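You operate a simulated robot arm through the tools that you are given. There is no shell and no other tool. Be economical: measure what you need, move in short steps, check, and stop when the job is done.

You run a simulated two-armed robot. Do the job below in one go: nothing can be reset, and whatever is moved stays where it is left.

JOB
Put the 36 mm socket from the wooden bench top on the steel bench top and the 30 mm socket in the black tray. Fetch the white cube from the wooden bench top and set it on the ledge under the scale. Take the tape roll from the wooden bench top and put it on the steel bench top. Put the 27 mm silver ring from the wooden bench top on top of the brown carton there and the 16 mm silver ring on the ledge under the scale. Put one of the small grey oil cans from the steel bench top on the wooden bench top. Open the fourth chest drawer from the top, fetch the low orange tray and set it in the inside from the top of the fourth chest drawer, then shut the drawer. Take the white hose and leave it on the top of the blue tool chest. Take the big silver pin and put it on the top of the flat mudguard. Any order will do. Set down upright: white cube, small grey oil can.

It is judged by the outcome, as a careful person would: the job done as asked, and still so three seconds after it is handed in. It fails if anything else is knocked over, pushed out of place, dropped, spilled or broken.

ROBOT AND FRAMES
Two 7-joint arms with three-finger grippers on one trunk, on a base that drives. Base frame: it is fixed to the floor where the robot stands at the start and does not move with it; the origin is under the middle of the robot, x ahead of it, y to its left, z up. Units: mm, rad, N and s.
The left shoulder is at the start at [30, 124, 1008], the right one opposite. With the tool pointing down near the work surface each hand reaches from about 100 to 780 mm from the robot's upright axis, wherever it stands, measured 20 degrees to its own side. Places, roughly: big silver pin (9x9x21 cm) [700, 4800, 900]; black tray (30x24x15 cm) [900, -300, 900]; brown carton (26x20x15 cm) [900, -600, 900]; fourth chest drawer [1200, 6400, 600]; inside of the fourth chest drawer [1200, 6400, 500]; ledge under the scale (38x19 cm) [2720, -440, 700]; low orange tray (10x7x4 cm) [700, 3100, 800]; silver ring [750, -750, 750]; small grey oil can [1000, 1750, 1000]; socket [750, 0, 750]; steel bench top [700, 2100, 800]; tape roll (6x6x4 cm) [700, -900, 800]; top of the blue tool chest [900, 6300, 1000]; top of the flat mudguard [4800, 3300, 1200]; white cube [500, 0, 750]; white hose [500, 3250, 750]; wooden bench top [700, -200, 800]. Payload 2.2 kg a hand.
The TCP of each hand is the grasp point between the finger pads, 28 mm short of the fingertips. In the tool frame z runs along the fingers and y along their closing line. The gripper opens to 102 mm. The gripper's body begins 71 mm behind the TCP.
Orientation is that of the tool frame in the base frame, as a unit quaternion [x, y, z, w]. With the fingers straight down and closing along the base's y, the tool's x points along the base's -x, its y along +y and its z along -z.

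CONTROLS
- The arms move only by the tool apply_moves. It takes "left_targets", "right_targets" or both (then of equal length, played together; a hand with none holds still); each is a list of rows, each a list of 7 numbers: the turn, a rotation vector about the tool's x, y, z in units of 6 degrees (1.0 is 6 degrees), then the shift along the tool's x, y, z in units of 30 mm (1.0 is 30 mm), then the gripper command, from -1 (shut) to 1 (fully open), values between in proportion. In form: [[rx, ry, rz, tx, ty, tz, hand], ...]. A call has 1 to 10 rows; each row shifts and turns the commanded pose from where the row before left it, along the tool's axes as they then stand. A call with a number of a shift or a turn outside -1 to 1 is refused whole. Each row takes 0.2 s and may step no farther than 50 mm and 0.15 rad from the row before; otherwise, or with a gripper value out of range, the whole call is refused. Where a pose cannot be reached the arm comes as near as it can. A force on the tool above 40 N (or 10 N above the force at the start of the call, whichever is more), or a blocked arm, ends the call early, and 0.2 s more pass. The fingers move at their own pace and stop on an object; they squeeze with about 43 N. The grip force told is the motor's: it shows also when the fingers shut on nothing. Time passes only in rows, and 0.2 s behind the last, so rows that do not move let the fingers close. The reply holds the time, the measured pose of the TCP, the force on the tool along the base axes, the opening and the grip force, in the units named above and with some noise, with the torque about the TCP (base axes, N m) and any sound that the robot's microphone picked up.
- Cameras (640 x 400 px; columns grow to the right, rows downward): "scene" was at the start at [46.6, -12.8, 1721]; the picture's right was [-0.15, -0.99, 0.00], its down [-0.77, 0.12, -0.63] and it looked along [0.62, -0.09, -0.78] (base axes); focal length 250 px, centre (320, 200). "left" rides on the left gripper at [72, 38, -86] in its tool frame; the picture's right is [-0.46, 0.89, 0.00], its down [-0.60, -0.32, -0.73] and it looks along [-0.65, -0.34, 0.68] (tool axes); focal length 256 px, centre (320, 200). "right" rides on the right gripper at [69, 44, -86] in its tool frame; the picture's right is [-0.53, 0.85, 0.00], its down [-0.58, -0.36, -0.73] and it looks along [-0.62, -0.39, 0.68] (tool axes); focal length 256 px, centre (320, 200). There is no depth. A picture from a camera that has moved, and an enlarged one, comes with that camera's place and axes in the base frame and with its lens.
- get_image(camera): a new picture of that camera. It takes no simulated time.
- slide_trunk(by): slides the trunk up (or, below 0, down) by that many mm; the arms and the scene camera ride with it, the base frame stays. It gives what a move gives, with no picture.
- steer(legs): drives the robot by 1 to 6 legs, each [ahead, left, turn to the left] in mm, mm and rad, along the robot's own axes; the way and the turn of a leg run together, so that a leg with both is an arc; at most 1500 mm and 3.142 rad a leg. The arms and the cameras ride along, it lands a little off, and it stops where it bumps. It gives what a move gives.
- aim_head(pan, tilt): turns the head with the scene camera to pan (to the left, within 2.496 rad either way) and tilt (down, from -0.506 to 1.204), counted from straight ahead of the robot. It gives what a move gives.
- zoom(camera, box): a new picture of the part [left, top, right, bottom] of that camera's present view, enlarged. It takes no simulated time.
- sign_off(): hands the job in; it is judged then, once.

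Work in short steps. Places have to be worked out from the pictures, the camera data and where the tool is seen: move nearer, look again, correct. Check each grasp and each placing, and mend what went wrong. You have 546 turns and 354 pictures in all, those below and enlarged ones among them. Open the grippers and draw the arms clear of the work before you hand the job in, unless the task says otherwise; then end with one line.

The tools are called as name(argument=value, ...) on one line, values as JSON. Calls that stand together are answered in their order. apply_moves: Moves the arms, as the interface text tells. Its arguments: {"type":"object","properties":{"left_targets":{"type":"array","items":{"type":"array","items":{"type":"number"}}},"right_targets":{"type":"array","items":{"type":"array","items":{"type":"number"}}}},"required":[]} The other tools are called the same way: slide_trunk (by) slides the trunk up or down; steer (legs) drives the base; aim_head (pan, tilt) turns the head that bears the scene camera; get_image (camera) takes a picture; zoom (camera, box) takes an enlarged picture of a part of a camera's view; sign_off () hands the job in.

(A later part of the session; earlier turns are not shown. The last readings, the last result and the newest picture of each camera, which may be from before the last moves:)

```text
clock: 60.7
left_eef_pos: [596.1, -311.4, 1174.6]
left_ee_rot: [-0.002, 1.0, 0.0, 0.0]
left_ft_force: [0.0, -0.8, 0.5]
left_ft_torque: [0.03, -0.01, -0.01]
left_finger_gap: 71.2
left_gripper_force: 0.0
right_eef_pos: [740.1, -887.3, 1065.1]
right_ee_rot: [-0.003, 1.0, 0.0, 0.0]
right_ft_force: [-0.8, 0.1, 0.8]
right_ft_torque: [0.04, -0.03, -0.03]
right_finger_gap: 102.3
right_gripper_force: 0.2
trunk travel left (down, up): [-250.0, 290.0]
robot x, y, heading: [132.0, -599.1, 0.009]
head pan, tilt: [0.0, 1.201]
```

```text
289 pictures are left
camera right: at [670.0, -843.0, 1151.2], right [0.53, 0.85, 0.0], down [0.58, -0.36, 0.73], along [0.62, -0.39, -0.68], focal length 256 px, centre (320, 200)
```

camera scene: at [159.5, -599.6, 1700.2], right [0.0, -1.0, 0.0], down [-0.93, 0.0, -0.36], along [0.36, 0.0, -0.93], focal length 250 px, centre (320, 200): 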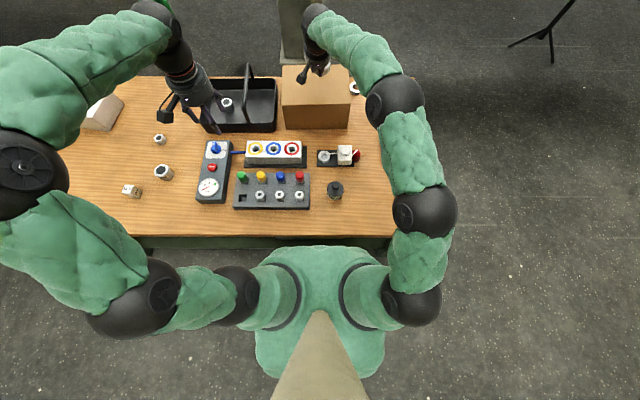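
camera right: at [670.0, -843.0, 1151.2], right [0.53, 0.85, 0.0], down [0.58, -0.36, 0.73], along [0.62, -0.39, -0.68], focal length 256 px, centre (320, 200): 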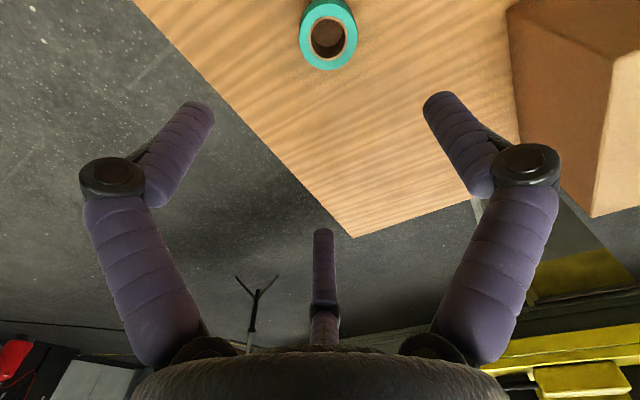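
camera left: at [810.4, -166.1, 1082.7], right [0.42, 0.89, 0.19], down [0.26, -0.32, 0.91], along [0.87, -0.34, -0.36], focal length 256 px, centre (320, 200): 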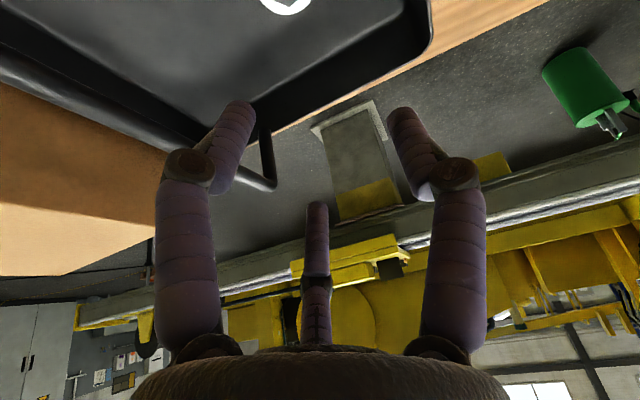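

Tape at ≈[742,−879]. Descending.

apply_moves(right_targets=[[0, 0, 0, 0, 0.2, 1, 1], [0, 0, 0, 0, 0.1, 1, 1], [0, 0, 0, 0, 0, 1, 1], [0, 0, 0, 0, 0, 1, 1], [0, 0, 0, 0, 0, 1, 1]])

get_image(camera="right")

```text
clock: 61.9
left_eef_pos: [594.9, -310.9, 1173.8]
left_ee_rot: [-0.002, 1.0, 0.0, 0.0]
left_ft_force: [0.3, 0.3, -0.7]
left_ft_torque: [-0.02, 0.0, 0.01]
left_finger_gap: 71.4
left_gripper_force: 0.2
right_eef_pos: [738.8, -877.3, 913.2]
right_ee_rot: [-0.003, 1.0, 0.001, 0.0]
right_ft_force: [-0.4, -0.3, -0.3]
right_ft_torque: [0.0, 0.01, 0.03]
right_finger_gap: 101.9
right_gripper_force: 0.0
trunk travel left (down, up): [-250.0, 290.0]
robot x, y, heading: [132.8, -599.2, 0.008]
head pan, tilt: [0.0, 1.201]
```

```text
288 pictures are left
camera right: at [670.7, -832.3, 1000.5], right [0.53, 0.85, 0.0], down [0.58, -0.36, 0.73], along [0.62, -0.39, -0.68], focal length 256 px, centre (320, 200)
```

right: 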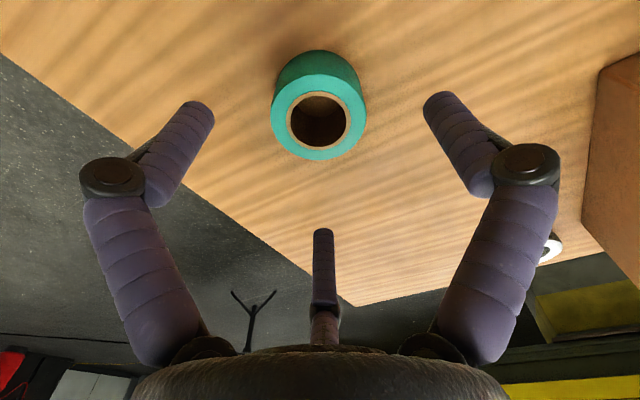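

Aligned over the tape ([740,−877], top ≈854). Down and close.

apply_moves(right_targets=[[0, 0, 0, 0, 0, 1, 1], [0, 0, 0, 0, 0, 1, 1], [0, 0, 0, 0, 0, 0, -1], [0, 0, 0, 0, 0, 0, -1], [0, 0, 0, 0, 0, 0, -1]])

get_image(camera="right")

```text
clock: 63.1
left_eef_pos: [595.0, -309.7, 1175.0]
left_ee_rot: [-0.003, 1.0, 0.0, 0.0]
left_ft_force: [0.1, 0.1, -0.8]
left_ft_torque: [-0.03, -0.01, 0.0]
left_finger_gap: 71.4
left_gripper_force: 0.1
right_eef_pos: [741.3, -878.4, 854.9]
right_ee_rot: [-0.002, 1.0, 0.0, 0.001]
right_ft_force: [0.4, 0.3, 6.0]
right_ft_torque: [0.05, -0.06, -0.03]
right_finger_gap: 58.1
right_gripper_force: 43.3
trunk travel left (down, up): [-250.0, 290.0]
robot x, y, heading: [130.3, -599.2, 0.006]
head pan, tilt: [0.0, 1.201]
```

```text
287 pictures are left
camera right: at [671.6, -833.8, 941.8], right [0.53, 0.85, 0.0], down [0.58, -0.36, 0.73], along [0.62, -0.39, -0.68], focal length 256 px, centre (320, 200)
```

right: 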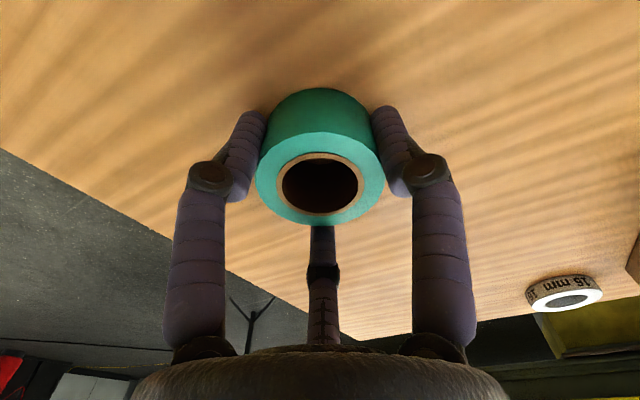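

Tape held (58 mm). I lift it high and drive left towards the 36 mm socket.

apply_moves(right_targets=[[0, 0, 0, 0, 0, -1, -1], [0, 0, 0, 0, 0, -1, -1], [0, 0, 0, 0.5, 0, -1, -1], [0, 0, 0, 0.9, 0, -1, -1], [0, 0, 0, 0.9, 0, -1, -1], [0, 0, 0, 0.9, 0, -1, -1], [0, 0, 0, 0.9, 0, -1, -1], [0, 0, 0, 0.9, 0, -1, -1], [0, 0, 0, 0.9, 0, -1, -1], [0, 0, 0, 0.9, 0, 0, -1]])

steer(legs=[[0, 540, 0]])

get_image(camera="scene")

get_image(camera="left")

```text
clock: 65.3
left_eef_pos: [594.4, -310.2, 1175.4]
left_ee_rot: [-0.002, 1.0, 0.0, 0.0]
left_ft_force: [0.0, -0.1, -0.2]
left_ft_torque: [0.0, 0.01, 0.0]
left_finger_gap: 71.4
left_gripper_force: 0.0
right_eef_pos: [535.8, -878.7, 1125.8]
right_ee_rot: [-0.002, 1.0, 0.0, 0.0]
right_ft_force: [-0.2, -0.7, -0.6]
right_ft_torque: [0.01, 0.01, -0.03]
right_finger_gap: 57.9
right_gripper_force: 43.1
trunk travel left (down, up): [-250.0, 290.0]
robot x, y, heading: [135.0, -596.7, 0.005]
head pan, tilt: [0.0, 1.201]
```

```text
clock: 68.5
left_eef_pos: [594.6, 231.7, 1173.4]
left_ee_rot: [-0.001, 1.0, 0.0, -0.001]
left_ft_force: [0.3, 0.1, 0.1]
left_ft_torque: [-0.01, 0.02, 0.01]
left_finger_gap: 71.3
left_gripper_force: 0.1
right_eef_pos: [532.9, -337.8, 1125.0]
right_ee_rot: [-0.001, 1.0, 0.0, 0.0]
right_ft_force: [0.6, 0.0, 0.6]
right_ft_torque: [0.0, -0.02, -0.01]
right_finger_gap: 57.9
right_gripper_force: 43.7
trunk travel left (down, up): [-250.0, 290.0]
robot x, y, heading: [128.9, -58.0, 0.006]
head pan, tilt: [0.0, 1.201]
```

```text
286 pictures are left
camera scene: at [157.3, -58.0, 1700.3], right [0.0, -1.0, 0.0], down [-0.93, 0.0, -0.36], along [0.36, 0.0, -0.93], focal length 250 px, centre (320, 200)
```

scene: 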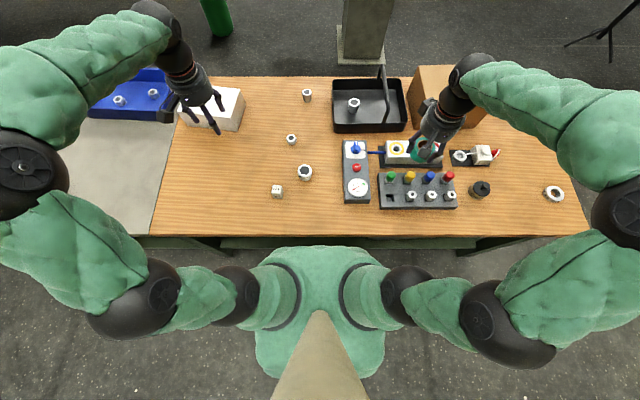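

```text
285 pictures are left
camera left: at [521.3, 269.2, 1259.1], right [0.46, 0.89, 0.0], down [0.6, -0.32, 0.73], along [0.65, -0.34, -0.68], focal length 256 px, centre (320, 200)
```

left: 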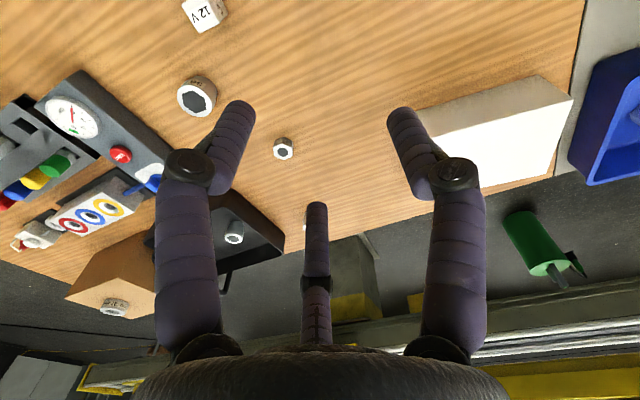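

36 mm socket at ≈[599,4]. I bring the left hand over it, vertical and open.

apply_moves(left_targets=[[0, 0, 0, 0, -0.95, 0.85, 1], [0, 0, 0, 0, -0.95, 0.85, 1], [0, 0, 0, 0, -0.95, 0.85, 1], [0, 0, 0, 0, -0.95, 0.85, 1], [0, 0, 0, 0, -0.95, 0.85, 1], [0, 0, 0, 0, -0.95, 0.85, 1], [0, 0, 0, -0.1, -0.95, 0.85, 1], [0, 0, 0, 0, -0.95, 0.85, 1]])

get_image(camera="left")

```text
clock: 70.3
left_eef_pos: [595.9, 2.6, 970.0]
left_ee_rot: [0.0, 1.0, 0.001, 0.001]
left_ft_force: [0.1, 0.0, -0.1]
left_ft_torque: [-0.01, 0.03, -0.01]
left_finger_gap: 102.1
left_gripper_force: 0.1
right_eef_pos: [534.7, -338.3, 1125.7]
right_ee_rot: [-0.002, 1.0, 0.002, 0.001]
right_ft_force: [0.5, 0.2, -0.8]
right_ft_torque: [-0.01, 0.01, -0.01]
right_finger_gap: 57.8
right_gripper_force: 43.4
trunk travel left (down, up): [-250.0, 290.0]
robot x, y, heading: [131.0, -56.1, -0.006]
head pan, tilt: [0.0, 1.201]
```

```text
284 pictures are left
camera left: at [523.1, 40.1, 1055.8], right [0.46, 0.89, 0.0], down [0.6, -0.32, 0.73], along [0.65, -0.34, -0.68], focal length 256 px, centre (320, 200)
```

left: 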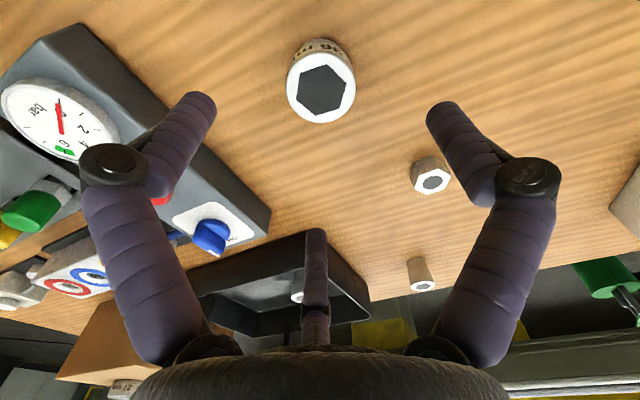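

Centred. Descend 120 mm and close.

apply_moves(left_targets=[[0, 0, 0, -0.05, 0, 1, 1], [0, 0, 0, 0, 0, 1, 1], [0, 0, 0, 0, 0, 1, 1], [0, 0, 0, 0, 0, 1, 1], [0, 0, 0, 0, 0, 0, -1], [0, 0, 0, 0, 0, 0, -1], [0, 0, 0, 0, 0, 0, -1]])

get_image(camera="left")

```text
clock: 71.9
left_eef_pos: [599.5, 2.2, 850.6]
left_ee_rot: [-0.001, 1.0, 0.0, 0.001]
left_ft_force: [0.2, -0.1, 5.1]
left_ft_torque: [0.23, 0.01, 0.0]
left_finger_gap: 50.8
left_gripper_force: 43.1
right_eef_pos: [532.8, -337.8, 1126.2]
right_ee_rot: [-0.001, 1.0, 0.0, 0.001]
right_ft_force: [-0.3, -0.2, -1.5]
right_ft_torque: [-0.01, -0.03, 0.01]
right_finger_gap: 58.0
right_gripper_force: 43.3
trunk travel left (down, up): [-250.0, 290.0]
robot x, y, heading: [132.2, -58.0, -0.005]
head pan, tilt: [0.0, 1.201]
```

```text
283 pictures are left
camera left: at [526.0, 41.6, 935.4], right [0.46, 0.89, 0.0], down [0.6, -0.32, 0.73], along [0.65, -0.34, -0.68], focal length 256 px, centre (320, 200)
```

left: 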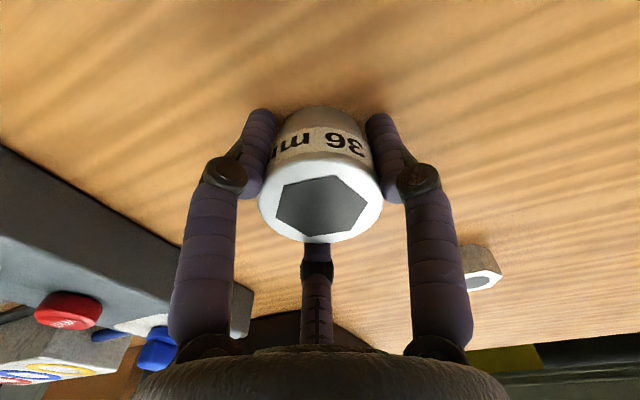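

36 mm socket held. Lift it and drive 600 mm left to the steel bench.

apply_moves(left_targets=[[0, 0, 0, 0, 0, -1, -1], [0, 0, 0, 0, 0, -1, -1], [0, 0, 0, 0, 0, -1, -1], [0, 0, 0, 0, 0, -1, -1], [0, 0, 0, 0, 0, -1, -1], [0, 0, 0, 0, 0, -1, -1], [0, 0, 0, 0, 0, -1, -1], [0, 0, 0, 0, 0, -1, -1]])

steer(legs=[[0, 600, 0]])

get_image(camera="scene")

```text
clock: 73.7
left_eef_pos: [598.3, 2.0, 1089.5]
left_ee_rot: [-0.001, 1.0, 0.0, 0.0]
left_ft_force: [-0.5, 1.0, -2.2]
left_ft_torque: [-0.03, -0.02, -0.02]
left_finger_gap: 51.0
left_gripper_force: 43.0
right_eef_pos: [533.7, -338.6, 1125.9]
right_ee_rot: [0.0, 1.0, 0.0, -0.001]
right_ft_force: [0.5, 0.1, -0.9]
right_ft_torque: [0.0, -0.01, 0.0]
right_finger_gap: 58.1
right_gripper_force: 42.9
trunk travel left (down, up): [-250.0, 290.0]
robot x, y, heading: [128.6, -60.4, 0.004]
head pan, tilt: [0.0, 1.201]
```

```text
clock: 77.1
left_eef_pos: [600.6, 607.8, 1090.1]
left_ee_rot: [0.002, 1.0, 0.0, 0.001]
left_ft_force: [-0.1, -0.4, -1.9]
left_ft_torque: [-0.04, 0.01, 0.02]
left_finger_gap: 50.8
left_gripper_force: 43.3
right_eef_pos: [532.1, 265.9, 1126.0]
right_ee_rot: [0.002, 1.0, 0.001, 0.0]
right_ft_force: [-0.4, -0.4, -0.7]
right_ft_torque: [0.0, -0.02, -0.02]
right_finger_gap: 58.0
right_gripper_force: 43.2
trunk travel left (down, up): [-250.0, 290.0]
robot x, y, heading: [132.2, 551.5, -0.004]
head pan, tilt: [0.0, 1.201]
```

```text
282 pictures are left
camera scene: at [158.0, 548.0, 1700.3], right [0.0, -1.0, 0.0], down [-0.93, 0.0, -0.36], along [0.36, 0.0, -0.93], focal length 250 px, centre (320, 200)
```

scene: 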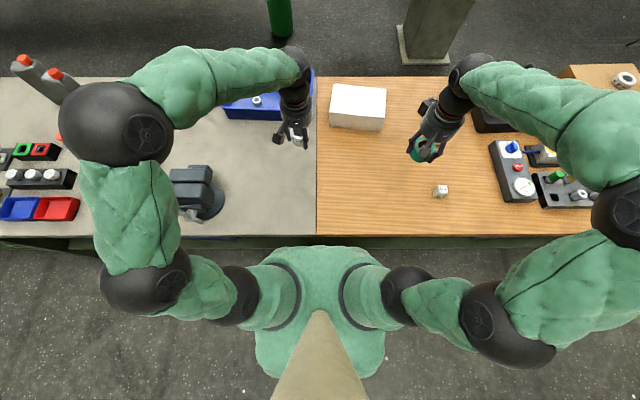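

Steel bench starts at y≈560; the area x 400–850, y 600–880 is free. I drive 200 mm more left and bring the left hand over ≈[690,790].

steer(legs=[[0, 200, 0]])

apply_moves(left_targets=[[0, 0, 0, -0.75, -0.15, 0.8, -1], [0, 0, 0, -0.75, -0.15, 0.8, -1], [0, 0, 0, -0.75, -0.15, 0.8, -1], [0, 0, 0, -0.75, -0.15, 0.8, -1], [0, 0, 0, 0, 0, 0.8, -1], [0, 0, 0, 0, 0, 0.8, -1], [0, 0, 0, 0, 0, 0.8, -1]])

get_image(camera="left")

get_image(camera="scene")

```text
clock: 78.7
left_eef_pos: [601.5, 810.5, 1090.1]
left_ee_rot: [0.004, 1.0, 0.0, 0.0]
left_ft_force: [-0.3, -0.2, -3.0]
left_ft_torque: [-0.07, -0.03, -0.01]
left_finger_gap: 51.1
left_gripper_force: 43.1
right_eef_pos: [532.5, 471.4, 1125.9]
right_ee_rot: [0.003, 1.0, 0.0, -0.001]
right_ft_force: [-0.7, 0.6, -0.6]
right_ft_torque: [-0.01, -0.03, 0.02]
right_finger_gap: 58.2
right_gripper_force: 42.8
trunk travel left (down, up): [-250.0, 290.0]
robot x, y, heading: [128.7, 754.0, -0.012]
head pan, tilt: [0.0, 1.201]
```

```text
clock: 80.3
left_eef_pos: [692.1, 792.6, 919.4]
left_ee_rot: [0.004, 1.0, 0.0, 0.0]
left_ft_force: [-0.6, 0.2, -1.5]
left_ft_torque: [0.02, 0.01, -0.02]
left_finger_gap: 51.1
left_gripper_force: 43.1
right_eef_pos: [533.5, 469.5, 1125.4]
right_ee_rot: [0.004, 1.0, 0.001, 0.0]
right_ft_force: [-0.4, 0.1, -0.8]
right_ft_torque: [0.02, -0.01, -0.03]
right_finger_gap: 57.9
right_gripper_force: 43.0
trunk travel left (down, up): [-250.0, 290.0]
robot x, y, heading: [131.1, 750.9, -0.008]
head pan, tilt: [0.0, 1.201]
```

```text
281 pictures are left
camera left: at [618.6, 830.4, 1005.3], right [0.47, 0.88, 0.0], down [0.6, -0.32, 0.73], along [0.65, -0.34, -0.68], focal length 256 px, centre (320, 200)
```

left: 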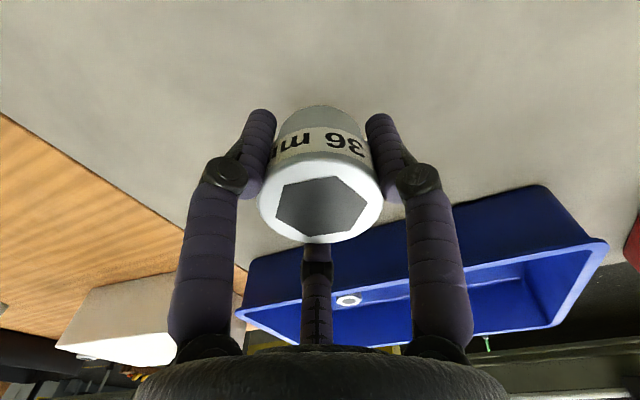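

```text
280 pictures are left
camera scene: at [159.7, 752.6, 1700.2], right [-0.01, -1.0, 0.0], down [-0.93, 0.01, -0.36], along [0.36, 0.0, -0.93], focal length 250 px, centre (320, 200)
```

scene: 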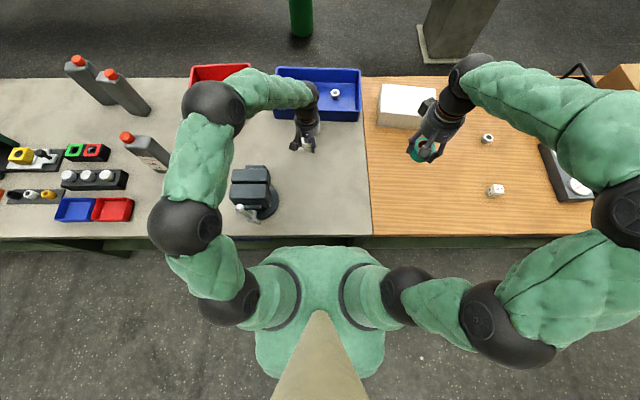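

Free spot. Lowering the socket; last bit in small steps.

apply_moves(left_targets=[[0, 0, 0, 0, 0, 0.9, -1], [0, 0, 0, 0, 0, 0.7, -1], [0, 0, 0, 0, 0, 0.3, -1]])

apply_moves(left_targets=[[0, 0, 0, 0, 0, 0.12, -1], [0, 0, 0, 0, 0, 0.12, -1]])

```text
clock: 81.1
left_eef_pos: [692.6, 792.8, 864.4]
left_ee_rot: [0.003, 1.0, 0.0, -0.001]
left_ft_force: [-0.1, 0.0, -1.4]
left_ft_torque: [-0.02, 0.01, 0.01]
left_finger_gap: 50.8
left_gripper_force: 42.9
right_eef_pos: [534.1, 470.4, 1124.9]
right_ee_rot: [0.004, 1.0, 0.0, 0.0]
right_ft_force: [0.5, -0.2, -0.6]
right_ft_torque: [0.03, 0.0, 0.0]
right_finger_gap: 58.3
right_gripper_force: 42.7
trunk travel left (down, up): [-250.0, 290.0]
robot x, y, heading: [132.3, 756.7, -0.004]
head pan, tilt: [0.0, 1.201]
```

```text
clock: 81.7
left_eef_pos: [689.9, 791.9, 858.4]
left_ee_rot: [0.003, 1.0, 0.0, 0.0]
left_ft_force: [-0.6, -0.2, -2.3]
left_ft_torque: [0.03, 0.0, 0.01]
left_finger_gap: 50.9
left_gripper_force: 43.0
right_eef_pos: [534.0, 469.8, 1125.2]
right_ee_rot: [0.004, 1.0, 0.0, 0.0]
right_ft_force: [-0.1, -0.6, -0.2]
right_ft_torque: [0.0, 0.01, 0.01]
right_finger_gap: 57.9
right_gripper_force: 43.0
trunk travel left (down, up): [-250.0, 290.0]
robot x, y, heading: [130.7, 753.5, -0.003]
head pan, tilt: [0.0, 1.201]
```

apply_moves(left_targets=[[0, 0, 0, 0, 0, 0.12, -1], [0, 0, 0, 0, 0, 0.12, -1], [0, 0, 0, 0, 0, 0.08, -1]])

```text
clock: 82.5
left_eef_pos: [691.9, 791.7, 851.2]
left_ee_rot: [0.004, 1.0, 0.0, 0.002]
left_ft_force: [-2.3, -0.4, 15.7]
left_ft_torque: [0.3, 0.37, 0.05]
left_finger_gap: 51.0
left_gripper_force: 42.6
right_eef_pos: [531.7, 469.8, 1126.5]
right_ee_rot: [0.003, 1.0, 0.0, 0.0]
right_ft_force: [0.8, -0.4, -0.2]
right_ft_torque: [-0.02, 0.0, 0.01]
right_finger_gap: 58.1
right_gripper_force: 42.9
trunk travel left (down, up): [-250.0, 290.0]
robot x, y, heading: [129.6, 750.4, -0.01]
head pan, tilt: [0.0, 1.201]
```

Contact. Release, lift, and swing the left hand away, while the right brings the tape to ≈[560,690].

apply_moves(left_targets=[[0, 0, 0, 0, 0, 0, 1], [0, 0, 0, 0, 0, 0, 1], [0, 0, 0, 0, 0, -1, 1], [0, 0, 0, 0, 0, -1, 1], [0, 0, 0, 0, 0, -1, 1], [0, 0, 0, 0, 0.6, -1, 1], [0, 0, 0, 0, 0.9, -1, 1], [0, 0, 0, 0, 0.9, -1, 1], [0, 0, 0, 0, 0.9, -1, 1], [0, 0, 0, 0, 0.9, -1, 1]])

apply_moves(right_targets=[[0, 0, 0, 0, 1, 0.5, -1], [0, 0, 0, 0, 1, 0.5, -1], [0, 0, 0, 0, 1, 0.5, -1], [0, 0, 0, -0.2, 1, 0.5, -1], [0, 0, 0, -0.2, 0.9, 0.6, -1], [0, 0, 0, -0.2, 0.8, 0.8, -1], [0, 0, 0, 0, 0.5, 0.9, -1], [0, 0, 0, 0, 0.5, 0.9, -1]])

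get_image(camera="scene")

get_image(camera="right")

```text
clock: 84.7
left_eef_pos: [695.1, 918.9, 1089.3]
left_ee_rot: [0.003, 1.0, 0.0, -0.001]
left_ft_force: [-0.3, 0.3, 0.5]
left_ft_torque: [-0.04, -0.01, 0.02]
left_finger_gap: 102.0
left_gripper_force: 0.1
right_eef_pos: [533.5, 469.9, 1126.2]
right_ee_rot: [0.003, 1.0, 0.001, 0.0]
right_ft_force: [-0.2, 0.0, 0.1]
right_ft_torque: [-0.01, 0.0, -0.03]
right_finger_gap: 57.9
right_gripper_force: 43.0
trunk travel left (down, up): [-250.0, 290.0]
robot x, y, heading: [130.0, 753.1, -0.002]
head pan, tilt: [0.0, 1.201]
```

```text
clock: 86.5
left_eef_pos: [695.7, 917.8, 1088.6]
left_ee_rot: [0.004, 1.0, 0.001, 0.0]
left_ft_force: [-0.5, 0.4, -0.2]
left_ft_torque: [-0.03, 0.0, -0.01]
left_finger_gap: 102.1
left_gripper_force: 0.0
right_eef_pos: [553.6, 671.4, 970.8]
right_ee_rot: [0.003, 1.0, 0.0, -0.001]
right_ft_force: [0.4, -0.2, -2.0]
right_ft_torque: [-0.02, 0.04, 0.0]
right_finger_gap: 58.0
right_gripper_force: 43.2
trunk travel left (down, up): [-250.0, 290.0]
robot x, y, heading: [130.7, 755.5, -0.008]
head pan, tilt: [0.0, 1.201]
```

```text
279 pictures are left
camera scene: at [159.8, 753.2, 1700.2], right [-0.01, -1.0, 0.0], down [-0.93, 0.01, -0.36], along [0.36, 0.0, -0.93], focal length 250 px, centre (320, 200)
```

scene: 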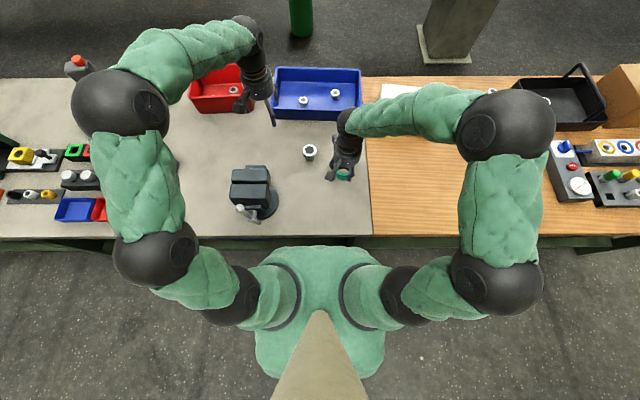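

```text
278 pictures are left
camera right: at [485.7, 717.8, 1057.5], right [0.54, 0.84, 0.0], down [0.57, -0.37, 0.73], along [0.62, -0.39, -0.68], focal length 256 px, centre (320, 200)
```

right: 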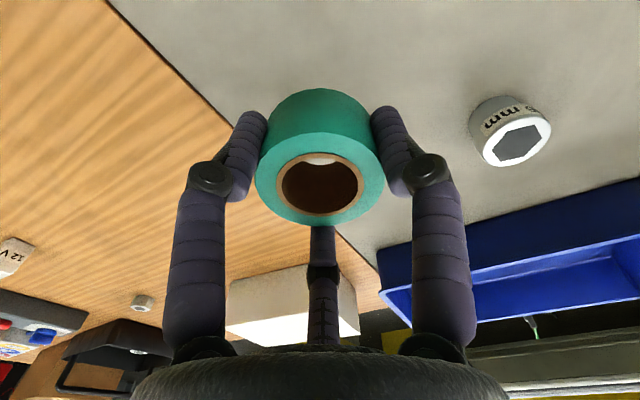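

Tape hovers over steel at [554,671]. Lower it.

apply_moves(right_targets=[[0, 0, 0, 0, 0.4, 1, -1], [0, 0, 0, 0, 0.2, 1, -1], [0, 0, 0, 0, 0, 1, -1], [0, 0, 0, 0, 0, 0.3, -1]])

apply_moves(right_targets=[[0, 0, 0, 0, 0, 0.13, -1], [0, 0, 0, 0, 0, 0.13, -1], [0, 0, 0, 0, 0, 0.13, -1]])

```text
clock: 87.5
left_eef_pos: [695.0, 918.4, 1089.5]
left_ee_rot: [0.004, 1.0, 0.001, 0.0]
left_ft_force: [0.3, 0.3, 0.5]
left_ft_torque: [-0.03, -0.01, -0.03]
left_finger_gap: 102.0
left_gripper_force: 0.1
right_eef_pos: [553.0, 688.1, 873.5]
right_ee_rot: [0.004, 1.0, 0.0, 0.0]
right_ft_force: [0.0, -0.5, -1.1]
right_ft_torque: [-0.02, 0.01, 0.0]
right_finger_gap: 57.9
right_gripper_force: 43.2
trunk travel left (down, up): [-250.0, 290.0]
robot x, y, heading: [129.6, 752.0, -0.006]
head pan, tilt: [0.0, 1.201]
```

```text
clock: 88.3
left_eef_pos: [695.2, 917.7, 1088.7]
left_ee_rot: [0.003, 1.0, -0.001, 0.0]
left_ft_force: [0.1, -0.6, 0.0]
left_ft_torque: [-0.02, -0.01, -0.02]
left_finger_gap: 102.0
left_gripper_force: 0.0
right_eef_pos: [552.0, 688.4, 859.6]
right_ee_rot: [0.004, 1.0, 0.0, 0.0]
right_ft_force: [-0.3, 0.2, -1.6]
right_ft_torque: [0.02, 0.03, 0.04]
right_finger_gap: 58.0
right_gripper_force: 43.1
trunk travel left (down, up): [-250.0, 290.0]
robot x, y, heading: [136.2, 754.3, -0.005]
head pan, tilt: [0.0, 1.201]
```

apply_moves(right_targets=[[0, 0, 0, 0, 0, 0.1, -1], [0, 0, 0, 0, 0, 0.1, -1]])

```text
clock: 88.9
left_eef_pos: [694.1, 916.7, 1089.6]
left_ee_rot: [0.003, 1.0, 0.0, -0.001]
left_ft_force: [0.3, -0.6, -0.2]
left_ft_torque: [0.03, -0.01, 0.04]
left_finger_gap: 102.0
left_gripper_force: 0.1
right_eef_pos: [552.6, 687.8, 854.9]
right_ee_rot: [0.002, 1.0, 0.0, 0.002]
right_ft_force: [-4.8, 0.8, 20.1]
right_ft_torque: [-0.02, 0.66, 0.02]
right_finger_gap: 57.8
right_gripper_force: 42.7
trunk travel left (down, up): [-250.0, 290.0]
robot x, y, heading: [133.9, 754.5, -0.011]
head pan, tilt: [0.0, 1.201]
```

Down. Release and lift.

apply_moves(right_targets=[[0, 0, 0, 0, 0, 0, 1], [0, 0, 0, 0, 0, 0, 1], [0, 0, 0, 0, 0, -1, 1], [0, 0, 0, 0, 0, -1, 1], [0, 0, 0, 0, 0, -1, 1], [0, 0, 0, 0, 0, -1, 1], [0, 0, 0, 0, -0.6, -1, 1], [0, 0, 0, 0.4, -1, -1, 1], [0, 0, 0, 0.4, -1, -1, 1], [0, 0, 0, 0.4, -1, -1, 1]])

get_image(camera="scene")

```text
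clock: 91.1
left_eef_pos: [694.0, 917.2, 1090.7]
left_ee_rot: [0.003, 1.0, -0.001, -0.001]
left_ft_force: [0.4, 0.0, 1.0]
left_ft_torque: [0.02, -0.04, 0.02]
left_finger_gap: 102.1
left_gripper_force: 0.1
right_eef_pos: [515.6, 580.8, 1091.2]
right_ee_rot: [0.003, 1.0, 0.001, 0.0]
right_ft_force: [-1.2, -0.1, 0.0]
right_ft_torque: [0.03, 0.02, 0.01]
right_finger_gap: 102.2
right_gripper_force: 0.1
trunk travel left (down, up): [-250.0, 290.0]
robot x, y, heading: [129.3, 753.3, -0.01]
head pan, tilt: [0.0, 1.201]
```

```text
277 pictures are left
camera scene: at [157.2, 751.8, 1700.3], right [-0.01, -1.0, 0.0], down [-0.93, 0.01, -0.36], along [0.36, 0.0, -0.93], focal length 250 px, centre (320, 200)
```

scene: 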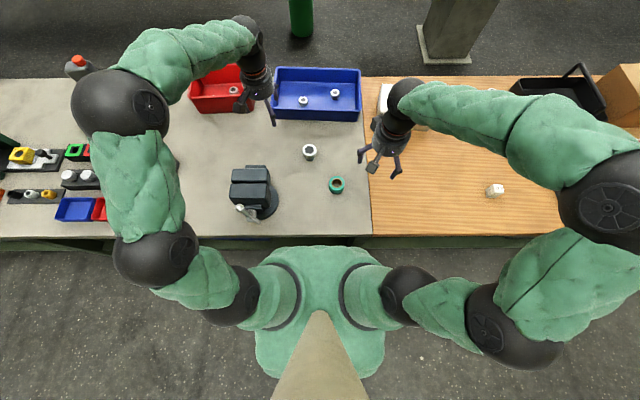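

Tape and socket stand on the steel bench. I raise the left hand and drive 450 mm left towards the oil cans.

apply_moves(left_targets=[[0, 0, 0, 0.8, 0, -1, 1], [0, 0, 0, 0.8, 0, -1, 1], [0, 0, 0, 0.8, 0, -1, 1], [0, 0, 0, 0.8, 0, -0.5, 1]])

steer(legs=[[0, 450, 0]])

get_image(camera="scene")

get_image(camera="left")

```text
clock: 92.1
left_eef_pos: [594.1, 916.8, 1193.5]
left_ee_rot: [0.003, 1.0, 0.0, 0.0]
left_ft_force: [0.0, -0.3, -0.1]
left_ft_torque: [0.0, 0.03, -0.04]
left_finger_gap: 102.0
left_gripper_force: 0.0
right_eef_pos: [515.9, 581.4, 1090.5]
right_ee_rot: [0.004, 1.0, 0.0, 0.0]
right_ft_force: [0.5, -0.6, 0.3]
right_ft_torque: [-0.01, 0.0, 0.01]
right_finger_gap: 102.0
right_gripper_force: 0.1
trunk travel left (down, up): [-250.0, 290.0]
robot x, y, heading: [136.1, 754.6, -0.015]
head pan, tilt: [0.0, 1.201]
```

```text
clock: 94.9
left_eef_pos: [594.2, 1392.2, 1193.2]
left_ee_rot: [-0.003, 1.0, -0.001, 0.0]
left_ft_force: [0.9, 0.2, -0.4]
left_ft_torque: [0.0, 0.02, 0.0]
left_finger_gap: 101.8
left_gripper_force: 0.1
right_eef_pos: [517.9, 1056.6, 1090.5]
right_ee_rot: [-0.003, 1.0, 0.0, 0.0]
right_ft_force: [0.4, 1.1, 0.2]
right_ft_torque: [0.0, 0.0, -0.01]
right_finger_gap: 102.0
right_gripper_force: 0.1
trunk travel left (down, up): [-250.0, 290.0]
robot x, y, heading: [128.0, 1226.1, 0.005]
head pan, tilt: [0.0, 1.201]
```

```text
276 pictures are left
camera scene: at [159.1, 1223.6, 1700.3], right [0.01, -1.0, 0.0], down [-0.93, -0.01, -0.36], along [0.36, 0.0, -0.93], focal length 250 px, centre (320, 200)
```

scene: 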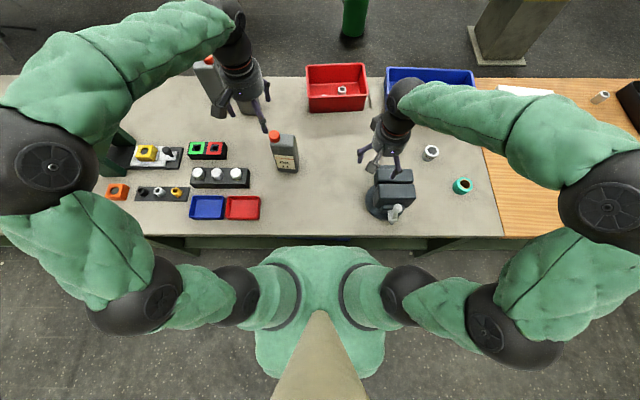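

```text
275 pictures are left
camera left: at [520.3, 1430.9, 1277.2], right [0.46, 0.89, 0.0], down [0.61, -0.31, 0.73], along [0.65, -0.34, -0.68], focal length 256 px, centre (320, 200)
```

left: 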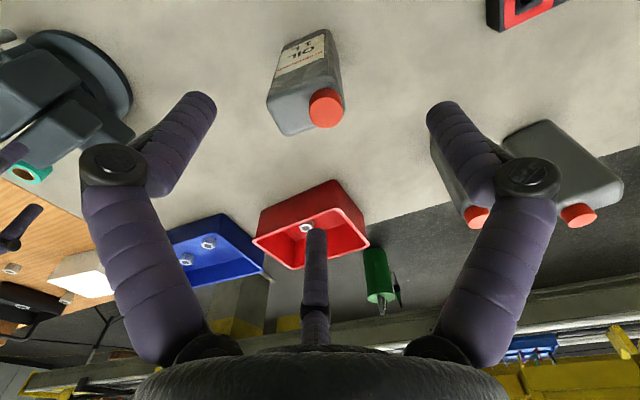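

Three oil cans; the listed place ([1000,1750]) matches the back pair. I drive 200 mm further left to look at those.

steer(legs=[[0, 200, 0]])

apply_moves(left_targets=[[0, 0, 0, -0.9, -0.2, 0, 1], [0, 0, 0, -0.9, -0.2, 0, 1], [0, 0, 0, -0.9, -0.2, 0, 1], [0, 0, 0, -0.9, -0.2, 0, 1]])

get_image(camera="left")

get_image(camera="scene")

```text
clock: 96.5
left_eef_pos: [593.2, 1592.1, 1192.2]
left_ee_rot: [-0.002, 1.0, 0.0, 0.0]
left_ft_force: [0.2, 0.4, -0.5]
left_ft_torque: [-0.03, -0.01, -0.02]
left_finger_gap: 101.9
left_gripper_force: 0.0
right_eef_pos: [516.3, 1255.0, 1092.1]
right_ee_rot: [-0.002, 1.0, -0.001, 0.0]
right_ft_force: [-0.7, -0.2, 0.1]
right_ft_torque: [0.0, -0.01, 0.02]
right_finger_gap: 101.6
right_gripper_force: 0.0
trunk travel left (down, up): [-250.0, 290.0]
robot x, y, heading: [130.2, 1421.4, 0.007]
head pan, tilt: [0.0, 1.201]
```

```text
clock: 97.5
left_eef_pos: [701.5, 1566.5, 1190.3]
left_ee_rot: [-0.001, 1.0, 0.0, -0.001]
left_ft_force: [1.2, 0.2, 0.4]
left_ft_torque: [0.0, 0.02, -0.04]
left_finger_gap: 102.0
left_gripper_force: 0.0
right_eef_pos: [517.5, 1254.1, 1090.0]
right_ee_rot: [-0.001, 1.0, 0.0, -0.001]
right_ft_force: [0.7, -0.5, -1.1]
right_ft_torque: [0.01, 0.0, -0.04]
right_finger_gap: 102.0
right_gripper_force: 0.1
trunk travel left (down, up): [-250.0, 290.0]
robot x, y, heading: [132.0, 1420.8, 0.003]
head pan, tilt: [0.0, 1.201]
```

```text
274 pictures are left
camera left: at [629.1, 1604.6, 1275.8], right [0.46, 0.89, 0.0], down [0.61, -0.31, 0.73], along [0.65, -0.34, -0.68], focal length 256 px, centre (320, 200)
```

left: 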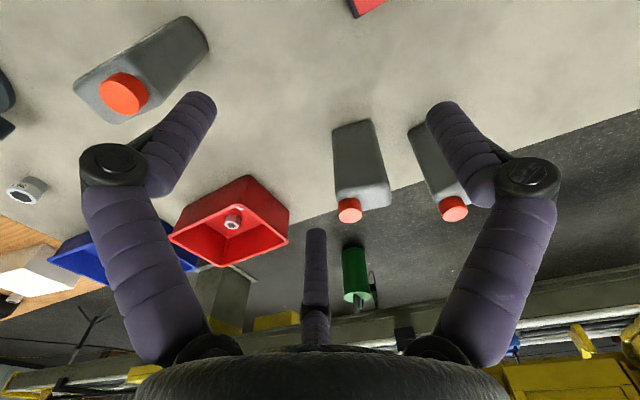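

```text
273 pictures are left
camera scene: at [159.3, 1422.0, 1700.2], right [0.0, -1.0, 0.0], down [-0.93, 0.0, -0.36], along [0.36, 0.0, -0.93], focal length 250 px, centre (320, 200)
```

scene: 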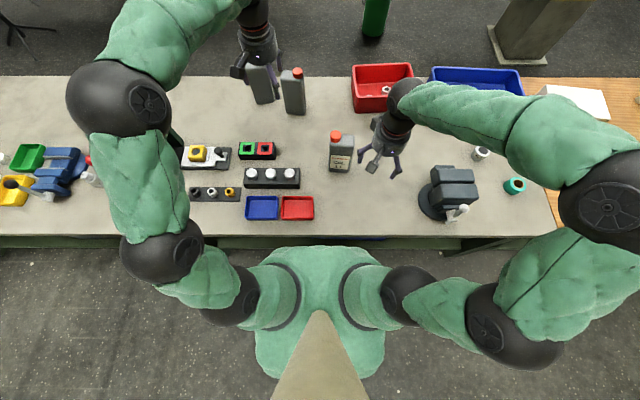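

zoom(camera="scene", box=[230, 50, 370, 180])

zoom(camera="left", box=[60, 0, 480, 240])

```text
3.08 times, centred on (300, 115) of scene
camera zoom: at [159.3, 1422.0, 1700.2], right [0.0, -1.0, 0.0], down [-0.93, 0.0, -0.36], along [0.36, 0.0, -0.93], focal length 768 px, centre (382, 462)
```

zoom: 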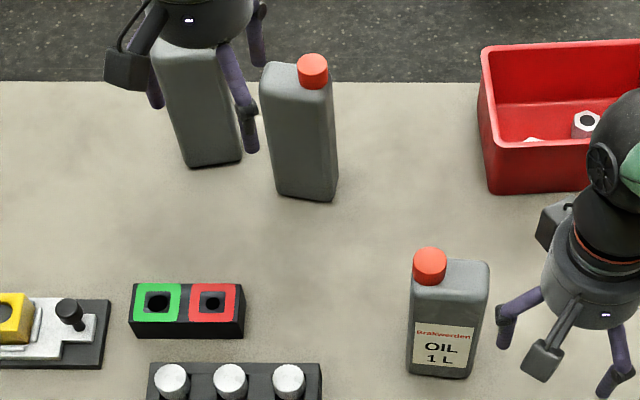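

```text
1.52 times, centred on (270, 120) of left
camera zoom: at [629.1, 1604.6, 1275.8], right [0.46, 0.89, 0.0], down [0.61, -0.31, 0.73], along [0.65, -0.34, -0.68], focal length 390 px, centre (396, 322)
```

zoom: 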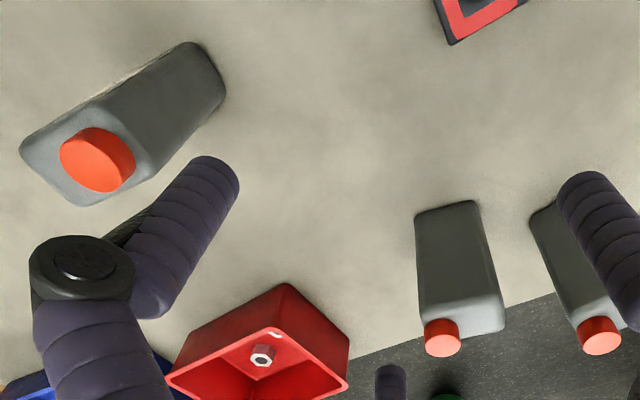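

All three look the same size; I take the right one of the back pair (body ≈75×43 mm, centre ≈[933,1532], wide face toward me). I turn the wrist ~102° so the fingers close across its thin side.

apply_moves(left_targets=[[0, 0, 1, 0, 0, 0, 1], [0, 0, 1, 0, 0, 0, 1], [0, 0, 1, 0, 0, 0, 1], [0, 0, 1, 0, 0, 0, 1], [0, 0, 1, 0, 0, 0, 1], [0, 0, 1, 0, 0, 0, 1], [0, 0, 1, 0, 0, 0, 1], [0, 0, 1, 0, 0, 0, 1], [0, 0, 1, 0, 0, 0, 1], [0, 0, 1, 0, 0, 0, 1]])

apply_moves(left_targets=[[0, 0, 1, 0, 0, 0, 1], [0, 0, 1, 0, 0, 0, 1], [0, 0, 1, 0, 0, 0, 1], [0, 0, 1, 0, 0, 0, 1], [0, 0, 1, 0, 0, 0, 1], [0, 0, 1, 0, 0, 0, 1], [0, 0, 1, 0, 0, 0, 1]])

get_image(camera="left")

```text
clock: 99.7
left_eef_pos: [702.1, 1568.2, 1192.6]
left_ee_rot: [0.499, 0.866, 0.0, 0.0]
left_ft_force: [0.8, 0.2, -0.7]
left_ft_torque: [0.0, 0.0, -0.01]
left_finger_gap: 101.9
left_gripper_force: 0.0
right_eef_pos: [517.0, 1254.2, 1091.2]
right_ee_rot: [-0.002, 1.0, 0.0, 0.0]
right_ft_force: [1.6, 0.2, -0.6]
right_ft_torque: [0.02, -0.01, 0.03]
right_finger_gap: 101.7
right_gripper_force: 0.1
trunk travel left (down, up): [-250.0, 290.0]
robot x, y, heading: [135.5, 1423.7, 0.005]
head pan, tilt: [0.0, 1.201]
```

```text
clock: 101.3
left_eef_pos: [701.9, 1567.5, 1191.4]
left_ee_rot: [0.777, 0.63, 0.0, 0.0]
left_ft_force: [-0.2, -0.2, 0.2]
left_ft_torque: [0.0, -0.02, 0.01]
left_finger_gap: 102.3
left_gripper_force: 0.1
right_eef_pos: [516.5, 1253.2, 1091.5]
right_ee_rot: [-0.002, 1.0, 0.0, 0.0]
right_ft_force: [0.4, -0.1, -0.4]
right_ft_torque: [0.02, 0.02, 0.01]
right_finger_gap: 101.8
right_gripper_force: 0.1
trunk travel left (down, up): [-250.0, 290.0]
robot x, y, heading: [129.9, 1425.5, 0.001]
head pan, tilt: [0.0, 1.201]
```

```text
270 pictures are left
camera left: at [752.3, 1630.0, 1277.0], right [0.77, -0.64, 0.0], down [-0.43, -0.53, 0.73], along [-0.47, -0.56, -0.68], focal length 256 px, centre (320, 200)
```

left: 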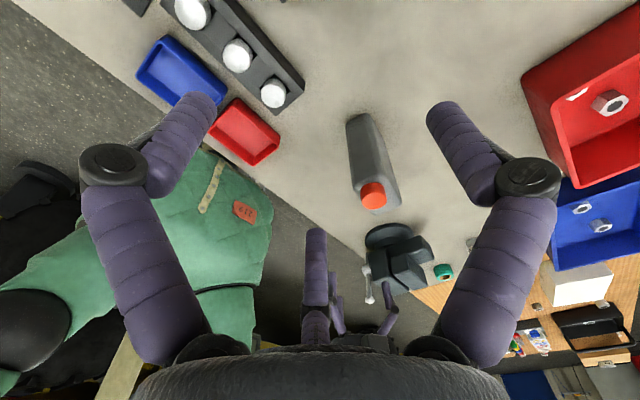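

apply_moves(left_targets=[[0, 0, 0, 0.05, 0.91, 0.42, 1], [0, 0, 0, 0.05, 0.91, 0.42, 1], [0, 0, 0, 0.05, 0.91, 0.42, 1], [0, 0, 0, 0.05, 0.91, 0.42, 1], [0, 0, 0, 0.05, 0.91, 0.42, 1], [0, 0, 0, 0.05, 0.91, 0.42, 1], [0, 0, 0, 0.05, 0.91, 0.42, 1], [0, 0, 0, 0.05, 0.91, 0.42, 1]])

get_image(camera="left")

zoom(camera="scene", box=[220, 20, 380, 130])

```text
clock: 103.1
left_eef_pos: [865.1, 1538.7, 1092.2]
left_ee_rot: [0.775, 0.632, 0.001, 0.0]
left_ft_force: [0.5, 1.1, 1.0]
left_ft_torque: [-0.06, -0.02, -0.03]
left_finger_gap: 102.4
left_gripper_force: 0.0
left hand out of reach, approached as far as the arm can: row 7, 8
right_eef_pos: [514.4, 1255.1, 1091.0]
right_ee_rot: [-0.002, 1.0, 0.0, 0.001]
right_ft_force: [-0.4, 0.5, -0.1]
right_ft_torque: [-0.02, -0.06, -0.03]
right_finger_gap: 101.7
right_gripper_force: 0.1
trunk travel left (down, up): [-250.0, 290.0]
robot x, y, heading: [131.2, 1422.2, 0.003]
head pan, tilt: [0.0, 1.201]
```

```text
269 pictures are left
camera left: at [915.5, 1602.0, 1177.0], right [0.77, -0.64, 0.0], down [-0.43, -0.53, 0.73], along [-0.46, -0.57, -0.68], focal length 256 px, centre (320, 200)
```

left: 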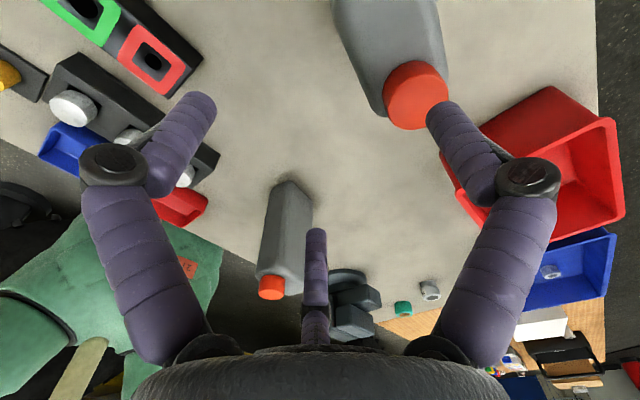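

```text
3.64 times, centred on (300, 75) of scene
camera zoom: at [155.8, 1423.6, 1700.4], right [0.0, -1.0, 0.0], down [-0.93, 0.0, -0.36], along [0.36, 0.0, -0.93], focal length 908 px, centre (393, 654)
```

zoom: 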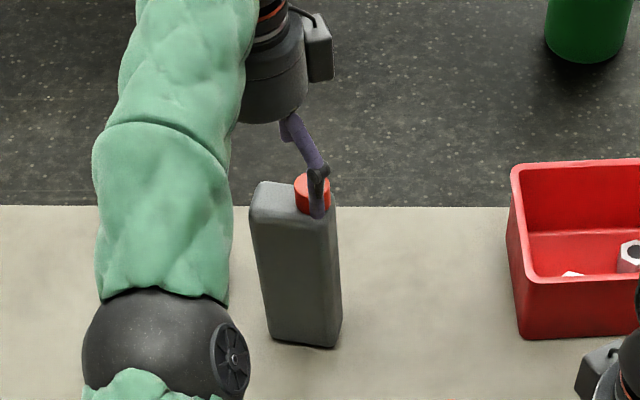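

Slightly out of reach. I raise the trunk 120 mm (better arm geometry) and inch the base 35 mm closer.

slide_trunk(by=120)

steer(legs=[[35, 0, 0]])

apply_moves(left_targets=[[0, 0, 0, 0, 0.4, 0.9, 1], [0, 0, 0, 0, 0.4, 0.9, 1], [0, 0, 0, 0, 0.3, 0.9, 1], [0, 0, 0, 0, 0.3, 0.9, 1]])

get_image(camera="left")

```text
clock: 104.6
left_eef_pos: [866.5, 1538.1, 1209.0]
left_ee_rot: [0.776, 0.631, -0.001, -0.001]
left_ft_force: [-0.4, 0.8, 0.6]
left_ft_torque: [0.0, 0.0, 0.02]
left_finger_gap: 102.1
left_gripper_force: 0.1
right_eef_pos: [518.3, 1254.9, 1209.9]
right_ee_rot: [-0.001, 1.0, 0.0, 0.0]
right_ft_force: [-0.5, -0.1, -0.4]
right_ft_torque: [-0.01, -0.02, -0.03]
right_finger_gap: 102.0
right_gripper_force: 0.0
trunk travel left (down, up): [-370.0, 170.0]
robot x, y, heading: [129.0, 1424.0, 0.005]
head pan, tilt: [0.0, 1.201]
```

```text
clock: 105.5
left_eef_pos: [902.0, 1536.4, 1209.7]
left_ee_rot: [0.777, 0.63, 0.0, -0.001]
left_ft_force: [0.5, 0.0, -1.1]
left_ft_torque: [0.01, 0.06, -0.04]
left_finger_gap: 101.8
left_gripper_force: 0.0
right_eef_pos: [552.0, 1254.1, 1211.2]
right_ee_rot: [-0.002, 1.0, 0.0, 0.0]
right_ft_force: [0.9, 0.0, 0.0]
right_ft_torque: [0.01, 0.01, -0.02]
right_finger_gap: 101.8
right_gripper_force: 0.0
trunk travel left (down, up): [-370.0, 170.0]
robot x, y, heading: [164.3, 1423.6, 0.003]
head pan, tilt: [0.0, 1.201]
```

```text
clock: 106.5
left_eef_pos: [913.5, 1530.0, 1099.7]
left_ee_rot: [0.776, 0.631, 0.0, 0.0]
left_ft_force: [0.4, -1.2, -0.7]
left_ft_torque: [-0.04, 0.01, -0.01]
left_finger_gap: 102.1
left_gripper_force: 0.1
left hand out of reach, approached as far as the arm can: row 1, 2, 3, 4
right_eef_pos: [551.6, 1255.5, 1211.7]
right_ee_rot: [-0.002, 1.0, 0.0, 0.0]
right_ft_force: [-0.3, 0.4, -0.1]
right_ft_torque: [-0.01, -0.03, 0.01]
right_finger_gap: 101.9
right_gripper_force: 0.0
trunk travel left (down, up): [-370.0, 170.0]
robot x, y, heading: [164.5, 1424.6, 0.005]
head pan, tilt: [0.0, 1.201]
```

```text
267 pictures are left
camera left: at [964.0, 1593.0, 1184.3], right [0.77, -0.64, 0.0], down [-0.43, -0.53, 0.73], along [-0.47, -0.56, -0.68], focal length 256 px, centre (320, 200)
```

left: 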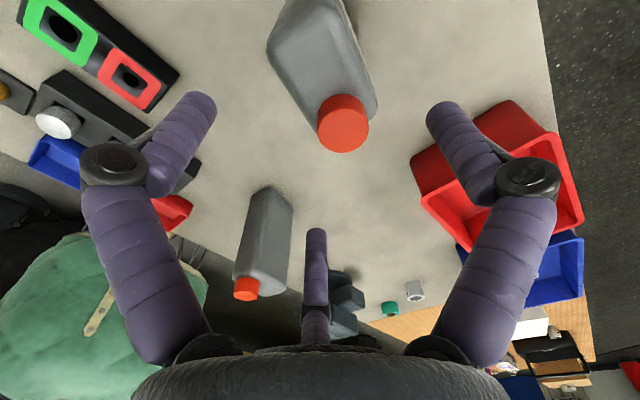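

Over the can: body centre ≈[920,1534], slightly beyond TCP as wanted. I descend 90 mm and check.

apply_moves(left_targets=[[0, 0, 0, 0.1, 0, 1, 1], [0, 0, 0, 0, 0, 1, 1], [0, 0, 0, 0, 0, 0.7, 1]])

get_image(camera="left")

zoom(camera="scene", box=[220, 20, 380, 130])

```text
clock: 107.3
left_eef_pos: [913.3, 1530.5, 1017.6]
left_ee_rot: [0.777, 0.63, -0.001, -0.001]
left_ft_force: [-0.2, -0.1, 0.2]
left_ft_torque: [-0.01, 0.01, -0.02]
left_finger_gap: 101.9
left_gripper_force: 0.1
right_eef_pos: [552.3, 1252.8, 1211.1]
right_ee_rot: [-0.002, 1.0, 0.0, 0.0]
right_ft_force: [1.2, 0.0, 0.8]
right_ft_torque: [0.02, 0.05, 0.0]
right_finger_gap: 101.9
right_gripper_force: 0.0
trunk travel left (down, up): [-370.0, 170.0]
robot x, y, heading: [163.1, 1423.2, 0.001]
head pan, tilt: [0.0, 1.201]
```

```text
266 pictures are left
camera left: at [964.1, 1593.9, 1102.8], right [0.77, -0.64, 0.0], down [-0.43, -0.53, 0.73], along [-0.47, -0.56, -0.68], focal length 256 px, centre (320, 200)
```

left: 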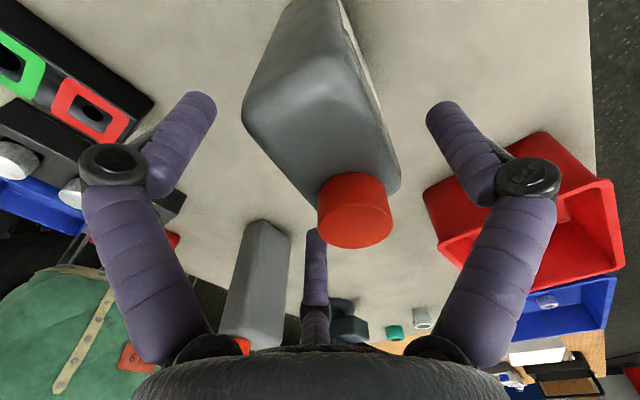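

```text
3.64 times, centred on (300, 75) of scene
camera zoom: at [193.7, 1422.1, 1820.2], right [0.0, -1.0, 0.0], down [-0.93, 0.0, -0.36], along [0.36, 0.0, -0.93], focal length 908 px, centre (393, 654)
```

zoom: 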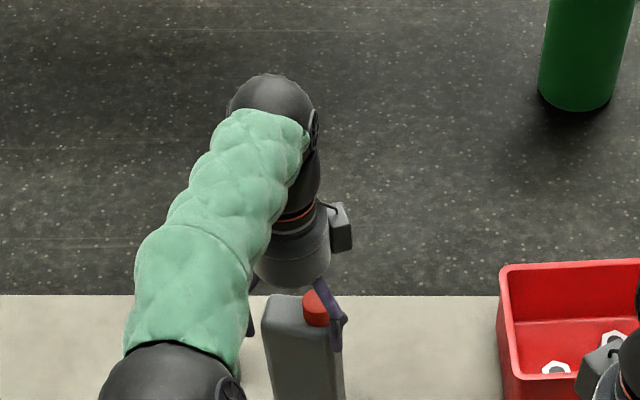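

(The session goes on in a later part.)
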